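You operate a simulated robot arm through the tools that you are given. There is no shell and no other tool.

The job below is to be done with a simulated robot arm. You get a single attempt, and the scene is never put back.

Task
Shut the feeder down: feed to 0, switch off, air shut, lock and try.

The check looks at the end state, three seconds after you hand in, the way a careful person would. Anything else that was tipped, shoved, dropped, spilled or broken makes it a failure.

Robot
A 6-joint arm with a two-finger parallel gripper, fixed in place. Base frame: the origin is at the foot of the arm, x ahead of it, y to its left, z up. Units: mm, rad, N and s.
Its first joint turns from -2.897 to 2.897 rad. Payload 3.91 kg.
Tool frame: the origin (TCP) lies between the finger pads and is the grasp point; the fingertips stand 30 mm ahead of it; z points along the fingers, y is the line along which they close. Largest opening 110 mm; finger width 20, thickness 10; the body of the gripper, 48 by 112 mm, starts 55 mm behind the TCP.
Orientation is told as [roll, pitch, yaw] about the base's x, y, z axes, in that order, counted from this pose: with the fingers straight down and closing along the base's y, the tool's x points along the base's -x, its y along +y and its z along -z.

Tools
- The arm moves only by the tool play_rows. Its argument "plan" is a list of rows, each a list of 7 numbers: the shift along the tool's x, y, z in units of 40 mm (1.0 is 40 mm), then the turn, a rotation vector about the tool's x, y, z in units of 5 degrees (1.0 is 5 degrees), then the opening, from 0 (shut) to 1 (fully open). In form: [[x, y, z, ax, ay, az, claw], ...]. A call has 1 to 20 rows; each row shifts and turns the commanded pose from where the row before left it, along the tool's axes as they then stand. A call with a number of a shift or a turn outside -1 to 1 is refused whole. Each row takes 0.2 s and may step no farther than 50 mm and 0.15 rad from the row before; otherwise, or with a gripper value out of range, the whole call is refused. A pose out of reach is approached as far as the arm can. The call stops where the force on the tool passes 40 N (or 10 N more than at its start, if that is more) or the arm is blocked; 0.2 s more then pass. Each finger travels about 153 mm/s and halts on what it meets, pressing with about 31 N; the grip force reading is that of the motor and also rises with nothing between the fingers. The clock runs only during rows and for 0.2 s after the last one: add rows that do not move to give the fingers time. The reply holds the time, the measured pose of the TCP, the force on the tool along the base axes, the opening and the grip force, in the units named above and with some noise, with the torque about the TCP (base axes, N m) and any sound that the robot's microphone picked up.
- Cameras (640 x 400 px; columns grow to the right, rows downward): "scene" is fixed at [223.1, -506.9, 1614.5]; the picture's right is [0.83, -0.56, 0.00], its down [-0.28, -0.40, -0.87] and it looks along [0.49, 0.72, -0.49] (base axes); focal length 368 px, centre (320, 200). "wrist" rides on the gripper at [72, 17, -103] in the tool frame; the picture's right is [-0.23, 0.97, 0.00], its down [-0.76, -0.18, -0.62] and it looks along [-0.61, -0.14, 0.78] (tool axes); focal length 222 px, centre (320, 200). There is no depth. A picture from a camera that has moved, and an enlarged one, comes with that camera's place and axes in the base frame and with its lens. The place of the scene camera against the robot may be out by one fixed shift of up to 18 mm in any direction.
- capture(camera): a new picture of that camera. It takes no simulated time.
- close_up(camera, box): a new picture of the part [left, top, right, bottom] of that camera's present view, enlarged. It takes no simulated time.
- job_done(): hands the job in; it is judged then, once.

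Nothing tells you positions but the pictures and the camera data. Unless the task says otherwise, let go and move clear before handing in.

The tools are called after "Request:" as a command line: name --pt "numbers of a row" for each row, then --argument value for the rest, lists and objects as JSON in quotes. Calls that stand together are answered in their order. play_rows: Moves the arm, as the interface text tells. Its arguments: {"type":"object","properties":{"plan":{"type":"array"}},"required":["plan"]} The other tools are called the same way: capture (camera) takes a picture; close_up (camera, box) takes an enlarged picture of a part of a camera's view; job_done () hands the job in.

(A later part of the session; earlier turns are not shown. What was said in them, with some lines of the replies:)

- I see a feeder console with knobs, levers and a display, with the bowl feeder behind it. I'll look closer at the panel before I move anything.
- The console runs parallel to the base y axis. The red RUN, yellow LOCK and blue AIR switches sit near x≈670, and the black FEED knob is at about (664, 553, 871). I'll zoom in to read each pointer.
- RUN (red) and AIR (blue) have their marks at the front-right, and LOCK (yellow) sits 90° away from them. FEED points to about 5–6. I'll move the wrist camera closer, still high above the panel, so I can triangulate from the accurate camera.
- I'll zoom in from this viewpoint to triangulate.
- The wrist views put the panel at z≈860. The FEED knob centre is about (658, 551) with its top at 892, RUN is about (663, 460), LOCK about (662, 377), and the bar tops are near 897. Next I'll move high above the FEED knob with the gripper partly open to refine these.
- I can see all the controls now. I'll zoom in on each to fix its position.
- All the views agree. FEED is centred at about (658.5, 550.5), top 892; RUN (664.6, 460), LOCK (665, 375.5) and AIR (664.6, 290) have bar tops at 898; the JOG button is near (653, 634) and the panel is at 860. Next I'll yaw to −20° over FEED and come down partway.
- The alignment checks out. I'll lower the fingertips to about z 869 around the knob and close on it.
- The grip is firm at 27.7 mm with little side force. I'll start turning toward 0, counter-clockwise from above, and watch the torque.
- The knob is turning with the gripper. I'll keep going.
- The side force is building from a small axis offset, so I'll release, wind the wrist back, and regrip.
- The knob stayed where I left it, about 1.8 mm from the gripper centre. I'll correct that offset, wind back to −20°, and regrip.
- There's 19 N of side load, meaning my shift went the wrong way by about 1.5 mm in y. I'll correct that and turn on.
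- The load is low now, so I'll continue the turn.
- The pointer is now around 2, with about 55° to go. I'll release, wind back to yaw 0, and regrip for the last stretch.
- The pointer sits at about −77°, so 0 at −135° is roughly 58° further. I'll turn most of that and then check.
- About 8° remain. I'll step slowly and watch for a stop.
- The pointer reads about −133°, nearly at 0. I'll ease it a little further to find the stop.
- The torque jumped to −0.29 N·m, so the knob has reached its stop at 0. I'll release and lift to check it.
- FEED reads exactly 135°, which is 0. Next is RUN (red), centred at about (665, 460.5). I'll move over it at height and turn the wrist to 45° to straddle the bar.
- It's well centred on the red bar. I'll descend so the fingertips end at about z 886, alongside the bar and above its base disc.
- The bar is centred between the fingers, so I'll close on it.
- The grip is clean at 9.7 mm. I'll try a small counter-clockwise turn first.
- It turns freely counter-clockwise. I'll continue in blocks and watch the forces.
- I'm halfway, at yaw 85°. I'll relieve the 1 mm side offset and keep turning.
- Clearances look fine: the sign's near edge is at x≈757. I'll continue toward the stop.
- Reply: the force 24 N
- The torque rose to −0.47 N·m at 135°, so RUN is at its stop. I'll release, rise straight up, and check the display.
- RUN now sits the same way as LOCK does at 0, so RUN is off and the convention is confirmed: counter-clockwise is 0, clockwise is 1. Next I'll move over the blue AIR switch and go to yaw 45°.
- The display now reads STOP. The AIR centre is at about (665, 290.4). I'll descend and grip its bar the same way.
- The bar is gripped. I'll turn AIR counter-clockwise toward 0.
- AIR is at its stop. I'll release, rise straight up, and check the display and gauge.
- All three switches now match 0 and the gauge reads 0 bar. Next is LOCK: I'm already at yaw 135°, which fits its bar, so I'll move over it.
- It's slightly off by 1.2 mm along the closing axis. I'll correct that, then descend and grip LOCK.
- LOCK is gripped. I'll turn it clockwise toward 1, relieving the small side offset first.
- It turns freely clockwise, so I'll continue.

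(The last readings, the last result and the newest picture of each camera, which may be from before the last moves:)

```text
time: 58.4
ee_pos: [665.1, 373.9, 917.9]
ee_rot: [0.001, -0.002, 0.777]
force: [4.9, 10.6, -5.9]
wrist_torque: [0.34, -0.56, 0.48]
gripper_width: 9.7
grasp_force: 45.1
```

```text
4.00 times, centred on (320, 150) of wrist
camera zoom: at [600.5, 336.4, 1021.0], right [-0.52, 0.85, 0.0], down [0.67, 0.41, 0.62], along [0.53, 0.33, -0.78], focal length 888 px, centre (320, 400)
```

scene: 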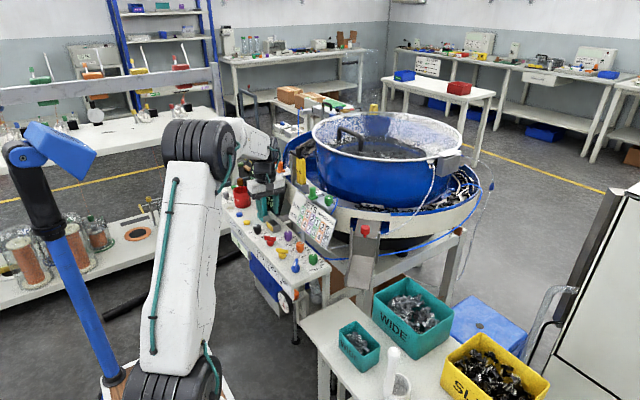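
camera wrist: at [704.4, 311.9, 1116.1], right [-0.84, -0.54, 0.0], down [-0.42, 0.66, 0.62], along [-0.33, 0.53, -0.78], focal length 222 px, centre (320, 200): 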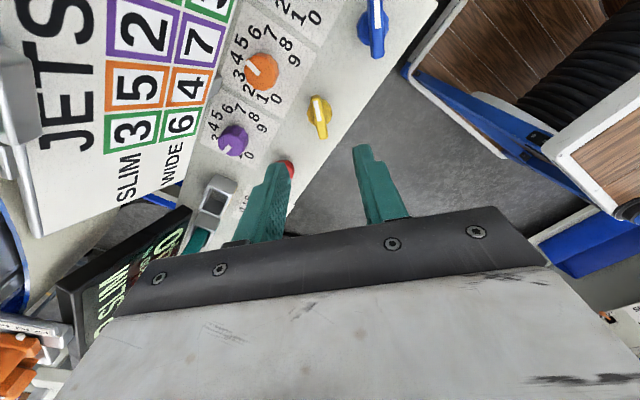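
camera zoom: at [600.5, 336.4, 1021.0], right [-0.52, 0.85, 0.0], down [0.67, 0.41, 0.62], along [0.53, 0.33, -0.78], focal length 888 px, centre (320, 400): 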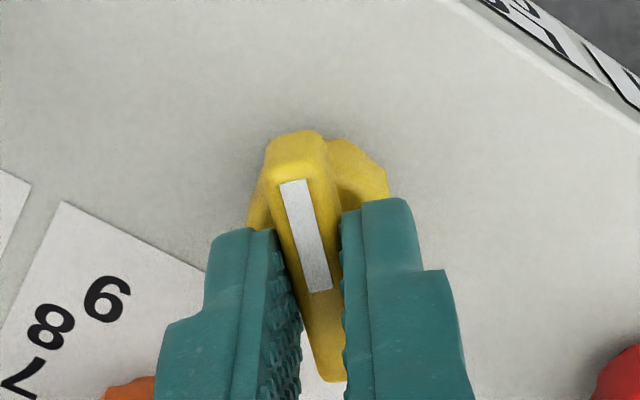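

Torque of 0.48 N·m says LOCK has reached its stop at 1. I'll release, rise, and check the display for what "try" should involve.

Request:
play_rows --pt "0 0 0 0 0 0 0.2" --pt "0 0 0 0 0 0 0.4" --pt "0 0 0 0 0 0 0.4" --pt "0 0 -0.8 0 0 0 0.4" --pt "0 0 -1 0 0 0 0.4" --pt "0 0 -0.6 0 0 0 0.4" --pt "0 0 0 0 0 0 0.4"

Request:
capture --camera "wrist"

Request:
close_up --camera "scene" --box '[210, 140, 370, 240]'

Request:
close_up --camera "scene" --box '[235, 220, 363, 300]'

```text
time: 60.0
ee_pos: [665.7, 374.0, 1014.4]
ee_rot: [0.003, -0.002, 0.776]
force: [-0.3, -0.5, 0.2]
wrist_torque: [0.01, -0.03, 0.03]
gripper_width: 43.8
grasp_force: 0.0
```

```text
taken
camera wrist: at [600.5, 335.6, 1117.2], right [-0.52, 0.85, 0.0], down [0.67, 0.41, 0.62], along [0.53, 0.33, -0.78], focal length 222 px, centre (320, 200)
```

wrist: 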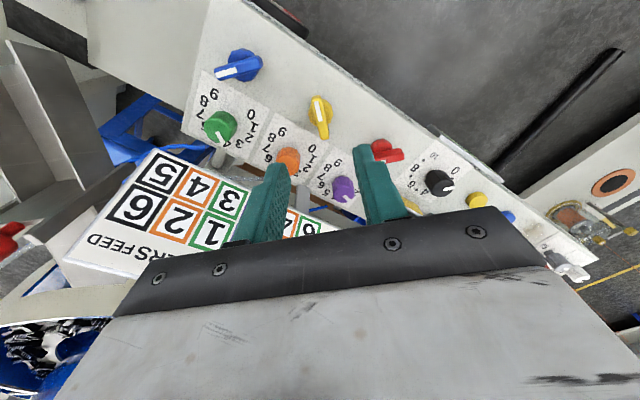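

```text
4.00 times, centred on (290, 190) of scene
camera zoom: at [223.1, -506.9, 1614.5], right [0.83, -0.56, 0.0], down [-0.28, -0.4, -0.87], along [0.49, 0.72, -0.49], focal length 1471 px, centre (440, 240)
```

zoom: 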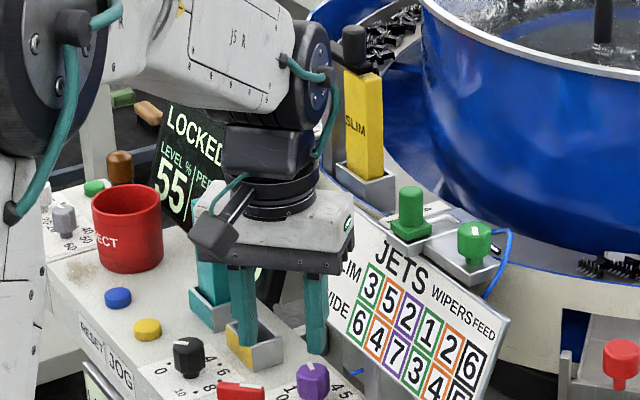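

```text
5.00 times, centred on (299, 260) of scene
camera zoom: at [223.1, -506.9, 1614.5], right [0.83, -0.56, 0.0], down [-0.28, -0.4, -0.87], along [0.49, 0.72, -0.49], focal length 1838 px, centre (425, -100)
```

zoom: 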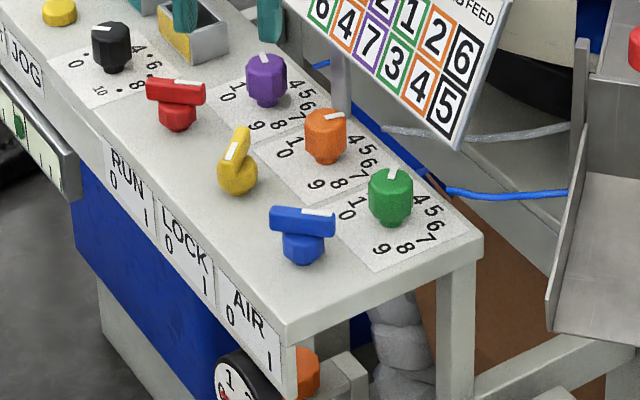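

The display reads LOCKED. The "try" step is attempting a start, so I'll move over the JOG button near (653, 634) with yaw 0 and the fingers closed, ready to press it.

Request:
play_rows --pt "0 0 0 0 0 1 0.4" --pt "0 0 0 0 0 1 0.4" --pt "0 0 0 0 0 1 0.4" --pt "0 0 0 0 0 1 0.4" --pt "0 0 0 0 0 1 0.4" --pt "0 0 0 0 0 1 0.4" --pt "0 0 0 0 0 1 0.4" --pt "0 0 0 0 0 1 0.4" --pt "0 0 0 0 0 0.9 0.4" --pt "0.046 0.929 0 0 0 0 0.4" --pt "0.046 0.929 0 0 0 0 0.4" --pt "0.046 0.929 0 0 0 0 0.4" --pt "0.046 0.929 0 0 0 0 0.4" --pt "0.046 0.929 0 0 0 0 0.4" --pt "0.046 0.929 0 0 0 0 0.4" --pt "0.046 0.929 0 0 0 0 0.4" --pt "0 0 0 0 0 0 0.4"

Request:
capture --camera "wrist"

Request:
capture --camera "scene"

Request:
close_up --camera "wrist" --box '[272, 60, 400, 140]'

```text
time: 63.6
ee_pos: [652.8, 634.6, 1015.1]
ee_rot: [0.001, 0.0, 0.0]
force: [-0.3, -0.8, -1.6]
wrist_torque: [-0.01, 0.01, -0.02]
gripper_width: 44.2
grasp_force: 0.1
```

```text
taken
camera wrist: at [578.9, 651.7, 1117.6], right [0.23, 0.97, 0.0], down [0.76, -0.18, 0.62], along [0.61, -0.14, -0.78], focal length 222 px, centre (320, 200)
```

wrist: 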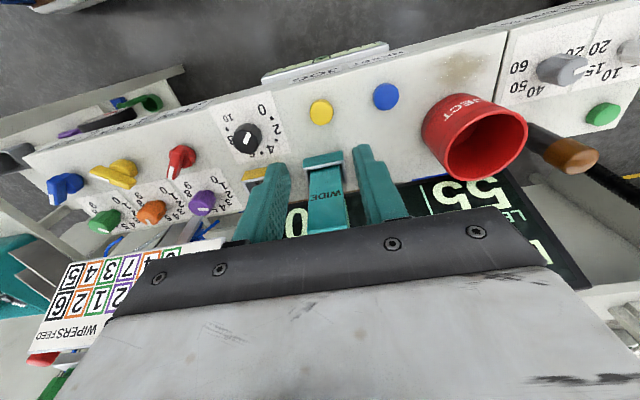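

```text
taken
```

scene: 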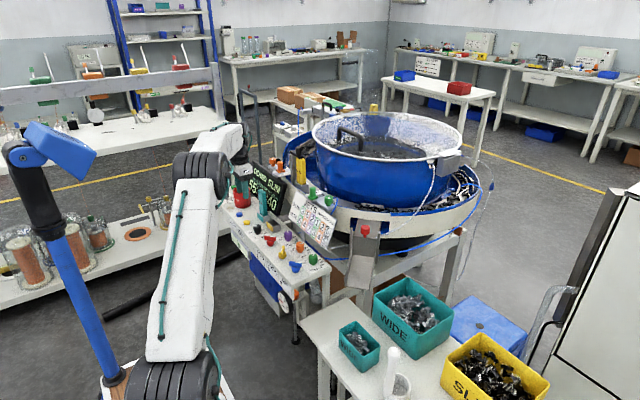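

```text
5.00 times, centred on (336, 100) of wrist
camera zoom: at [578.9, 651.7, 1117.6], right [0.23, 0.97, 0.0], down [0.76, -0.18, 0.62], along [0.61, -0.14, -0.78], focal length 1111 px, centre (240, 700)
```

zoom: 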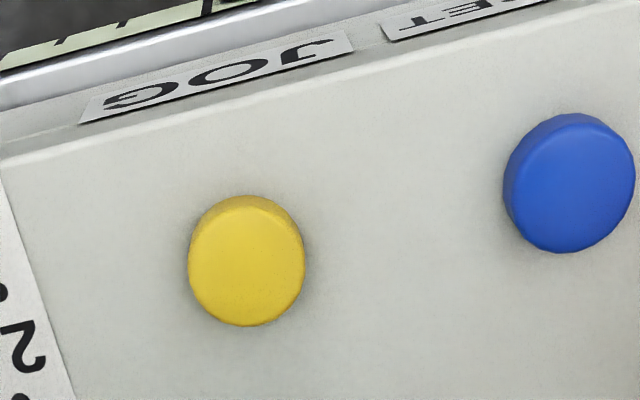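

The JOG button centre refines to about (654.5, 635.3), with its top near z 868. I'll close the fingers and lower to just above it.

Request:
play_rows --pt "-0.04 0.016 0 0 0 0 0.2" --pt "0 0 0 0 0 0 0" --pt "0 0 1 0 0 0 0" --pt "0 0 1 0 0 0 0" --pt "0 0 0.6 0 0 0 0" --pt "0 0 0 0 0 0 0"

Request:
capture --camera "wrist"

Request:
close_up --camera "scene" --box '[220, 175, 300, 225]'

```text
time: 65.0
ee_pos: [655.1, 634.8, 911.0]
ee_rot: [0.003, 0.001, -0.002]
force: [0.3, -0.5, 0.2]
wrist_torque: [0.02, 0.01, -0.02]
gripper_width: 0.0
grasp_force: 30.9
```

```text
taken
camera wrist: at [580.5, 652.7, 1014.2], right [0.23, 0.97, 0.0], down [0.76, -0.18, 0.62], along [0.61, -0.14, -0.78], focal length 222 px, centre (320, 200)
```

wrist: 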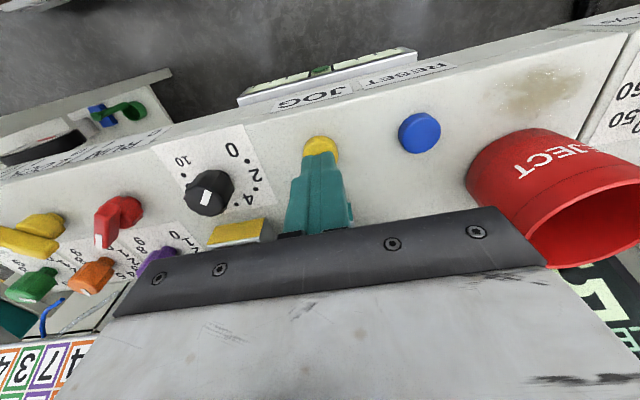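

```text
8.00 times, centred on (260, 200) of scene
camera zoom: at [223.1, -506.9, 1614.5], right [0.83, -0.56, 0.0], down [-0.28, -0.4, -0.87], along [0.49, 0.72, -0.49], focal length 2941 px, centre (800, 200)
```

zoom: 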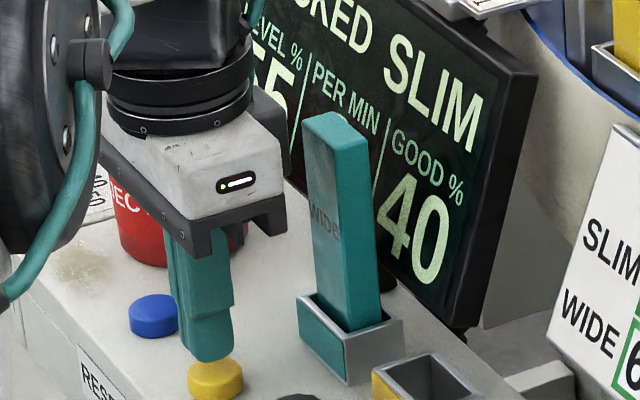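

The tips are directly over JOG. I'll press down in small steps and watch the force.

Request:
play_rows --pt "0 0 0.1 0 0 0 0" --pt "0 0 0.1 0 0 0 0" --pt "0 0 0.05 0 0 0 0" --pt "0 0 0 0 0 0 0"

```text
time: 66.0
ee_pos: [653.4, 635.0, 901.4]
ee_rot: [0.003, -0.001, 0.0]
force: [-0.1, -0.8, 1.0]
wrist_torque: [0.02, -0.01, -0.03]
gripper_width: 0.0
grasp_force: 31.2
```

Request:
play_rows --pt "0 0 0.04 0 0 0 0" --pt "0 0 0.04 0 0 0 0" --pt "0 0 0 0 0 0 0"

Request:
close_up --camera "wrist" --box '[280, 120, 376, 180]'

```text
time: 66.8
ee_pos: [654.2, 635.9, 897.6]
ee_rot: [0.005, 0.001, -0.001]
force: [0.2, 0.6, 2.8]
wrist_torque: [0.02, -0.02, 0.0]
gripper_width: 0.1
grasp_force: 31.0
heard: click
```

```text
6.67 times, centred on (328, 150) of wrist
camera zoom: at [579.9, 652.8, 1000.8], right [0.23, 0.97, 0.0], down [0.76, -0.18, 0.62], along [0.61, -0.14, -0.78], focal length 1481 px, centre (267, 533)
```

zoom: 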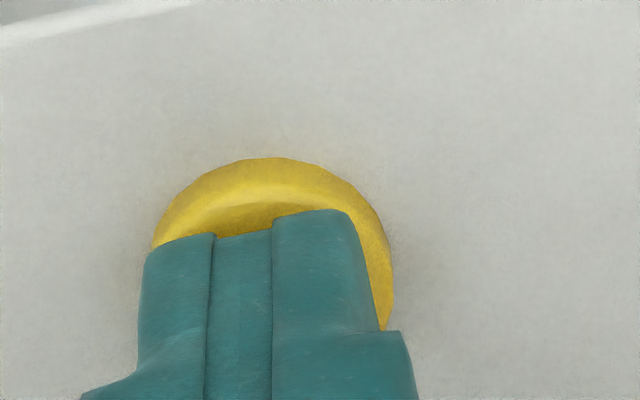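

I heard a click, so JOG is pressed. I'll hold a moment and look at the display and bowl.

Request:
play_rows --pt "0 0 0.02 0 0 0 0" --pt "0 0 0 0 0 0 0" --pt "0 0 0 0 0 0 0"

Request:
close_up --camera "scene" --box '[210, 140, 370, 240]'

Request:
close_up --camera "scene" --box '[240, 155, 304, 195]'

```text
time: 67.6
ee_pos: [653.3, 635.1, 896.5]
ee_rot: [0.001, 0.0, 0.001]
force: [0.0, 0.6, 2.0]
wrist_torque: [0.05, -0.03, 0.02]
gripper_width: 0.0
grasp_force: 30.6
```

```text
4.00 times, centred on (290, 190) of scene
camera zoom: at [223.1, -506.9, 1614.5], right [0.83, -0.56, 0.0], down [-0.28, -0.4, -0.87], along [0.49, 0.72, -0.49], focal length 1471 px, centre (440, 240)
```

zoom: 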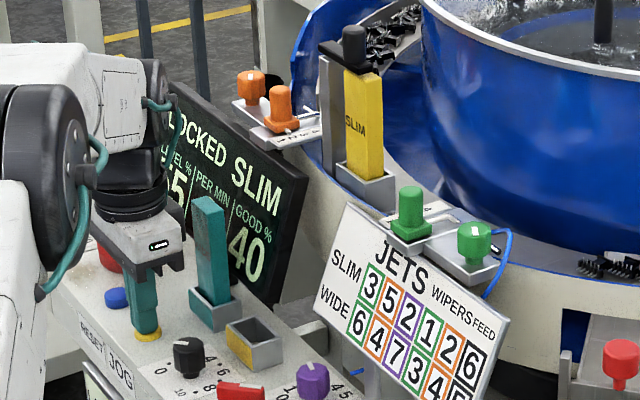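

```text
10.00 times, centred on (272, 175) of scene
camera zoom: at [223.1, -506.9, 1614.5], right [0.83, -0.56, 0.0], down [-0.28, -0.4, -0.87], along [0.49, 0.72, -0.49], focal length 3677 px, centre (800, 450)
```

zoom: 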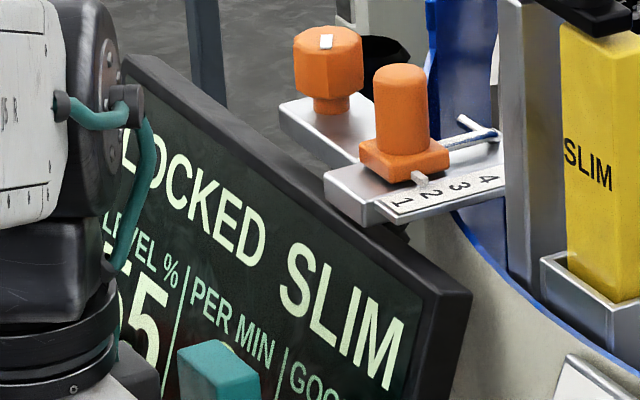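

The display stays at LOCKED and nothing started, so the try was made and the machine is dead. I'll lift off JOG and check the whole panel.

Request:
play_rows --pt "0 0 -0.5 0 0 0 0" --pt "0 0 -1 0 0 0 0" --pt "0 0 -1 0 0 0 0" --pt "0 0 -1 0 0 0 0" --pt "0.8 0 -0.6 0 0 0 0.2" --pt "0.8 -0.4 -0.6 0 0 0 0.4" --pt "0.8 -0.4 -0.4 0 0 0 0.6" --pt "0.8 -0.4 0 0 0 0 0.8" --pt "0 0 0 0 0 0 1"

Request:
capture --camera "wrist"

Request:
capture --camera "scene"

Request:
close_up --camera "scene" --box '[210, 140, 370, 240]'

Request:
close_up --camera "scene" --box '[220, 200, 348, 280]'

Request:
close_up --camera "scene" --box '[260, 275, 324, 315]'

```text
time: 69.6
ee_pos: [525.8, 586.8, 1101.3]
ee_rot: [0.003, 0.002, -0.001]
force: [0.2, -0.1, -0.3]
wrist_torque: [0.0, -0.03, 0.0]
gripper_width: 110.2
grasp_force: 0.1
```

```text
taken
camera wrist: at [451.8, 604.3, 1204.5], right [0.23, 0.97, 0.0], down [0.76, -0.18, 0.62], along [0.61, -0.14, -0.78], focal length 222 px, centre (320, 200)
```

wrist: 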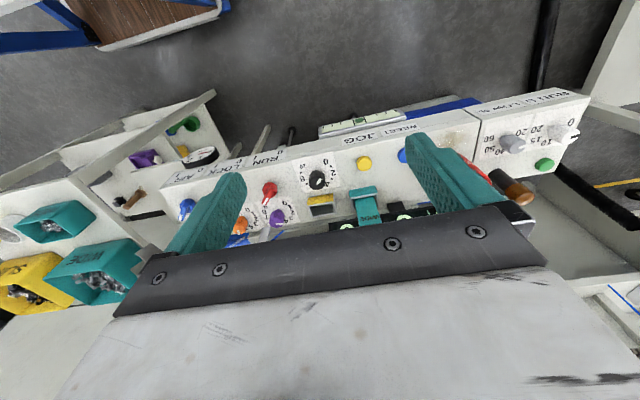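

```text
taken
```

scene: 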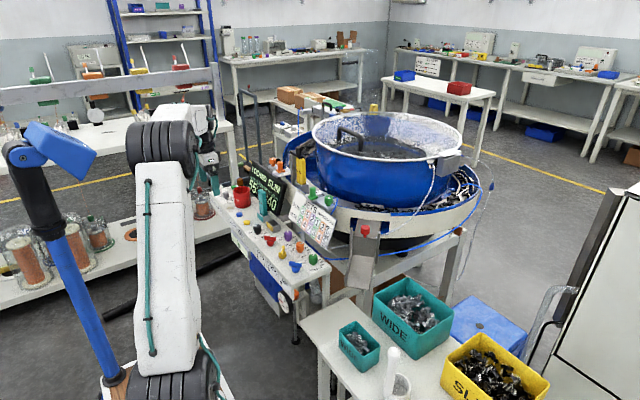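

```text
4.00 times, centred on (290, 190) of scene
camera zoom: at [223.1, -506.9, 1614.5], right [0.83, -0.56, 0.0], down [-0.28, -0.4, -0.87], along [0.49, 0.72, -0.49], focal length 1471 px, centre (440, 240)
```

zoom: 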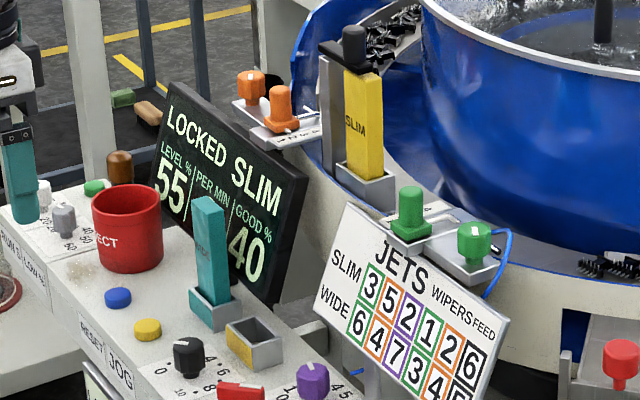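

```text
5.00 times, centred on (284, 240) of scene
camera zoom: at [223.1, -506.9, 1614.5], right [0.83, -0.56, 0.0], down [-0.28, -0.4, -0.87], along [0.49, 0.72, -0.49], focal length 1838 px, centre (500, 0)
```

zoom: 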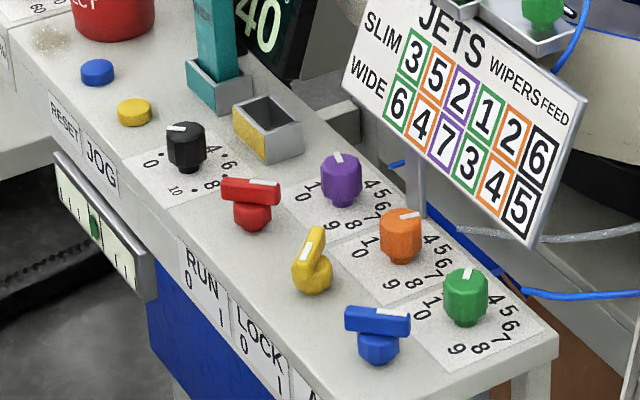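

```text
10.00 times, centred on (292, 295) of scene
camera zoom: at [223.1, -506.9, 1614.5], right [0.83, -0.56, 0.0], down [-0.28, -0.4, -0.87], along [0.49, 0.72, -0.49], focal length 3677 px, centre (600, -750)
```

zoom: 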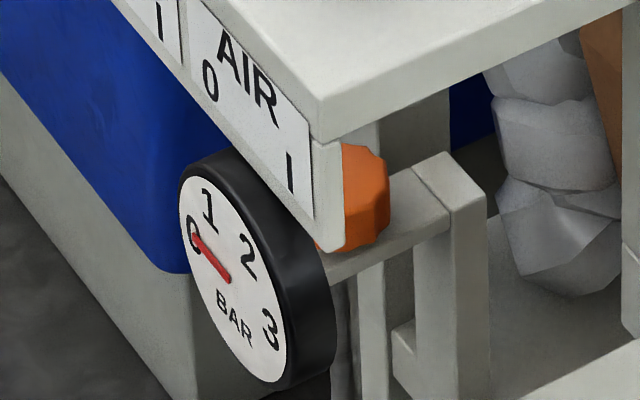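

FEED is at 0, RUN and AIR are at 0, the gauge reads 0 bar, and LOCK is at 1 with the display showing LOCKED. The JOG try did nothing, and the other knobs and loose items look undisturbed. The gripper is open and clear, so I'm handing in.

Request:
job_done

```text
The job is handed in.
```

The feeder is shut down and locked, and it stayed dead when I tried to start it. The job is handed in; I haven't seen the check's result.

- **Feed:** turned to its stop at 0.
- **Switch:** RUN turned to 0, and the display changed to STOP.
- **Air:** AIR turned to 0, and the gauge reads 0 bar.
- **Lock:** LOCK turned to 1, and the display reads LOCKED.
- **Try:** I pressed JOG with the lock on. It clicked, nothing started, and the display stayed at LOCKED. I did not also try the RUN switch; it stays at 0.

The jet knobs and loose items look as they did at the start. The gripper is open and clear of the panel. The display's GOOD % fell from 100 to 40, first seen after I shut the air; I did not look into why.
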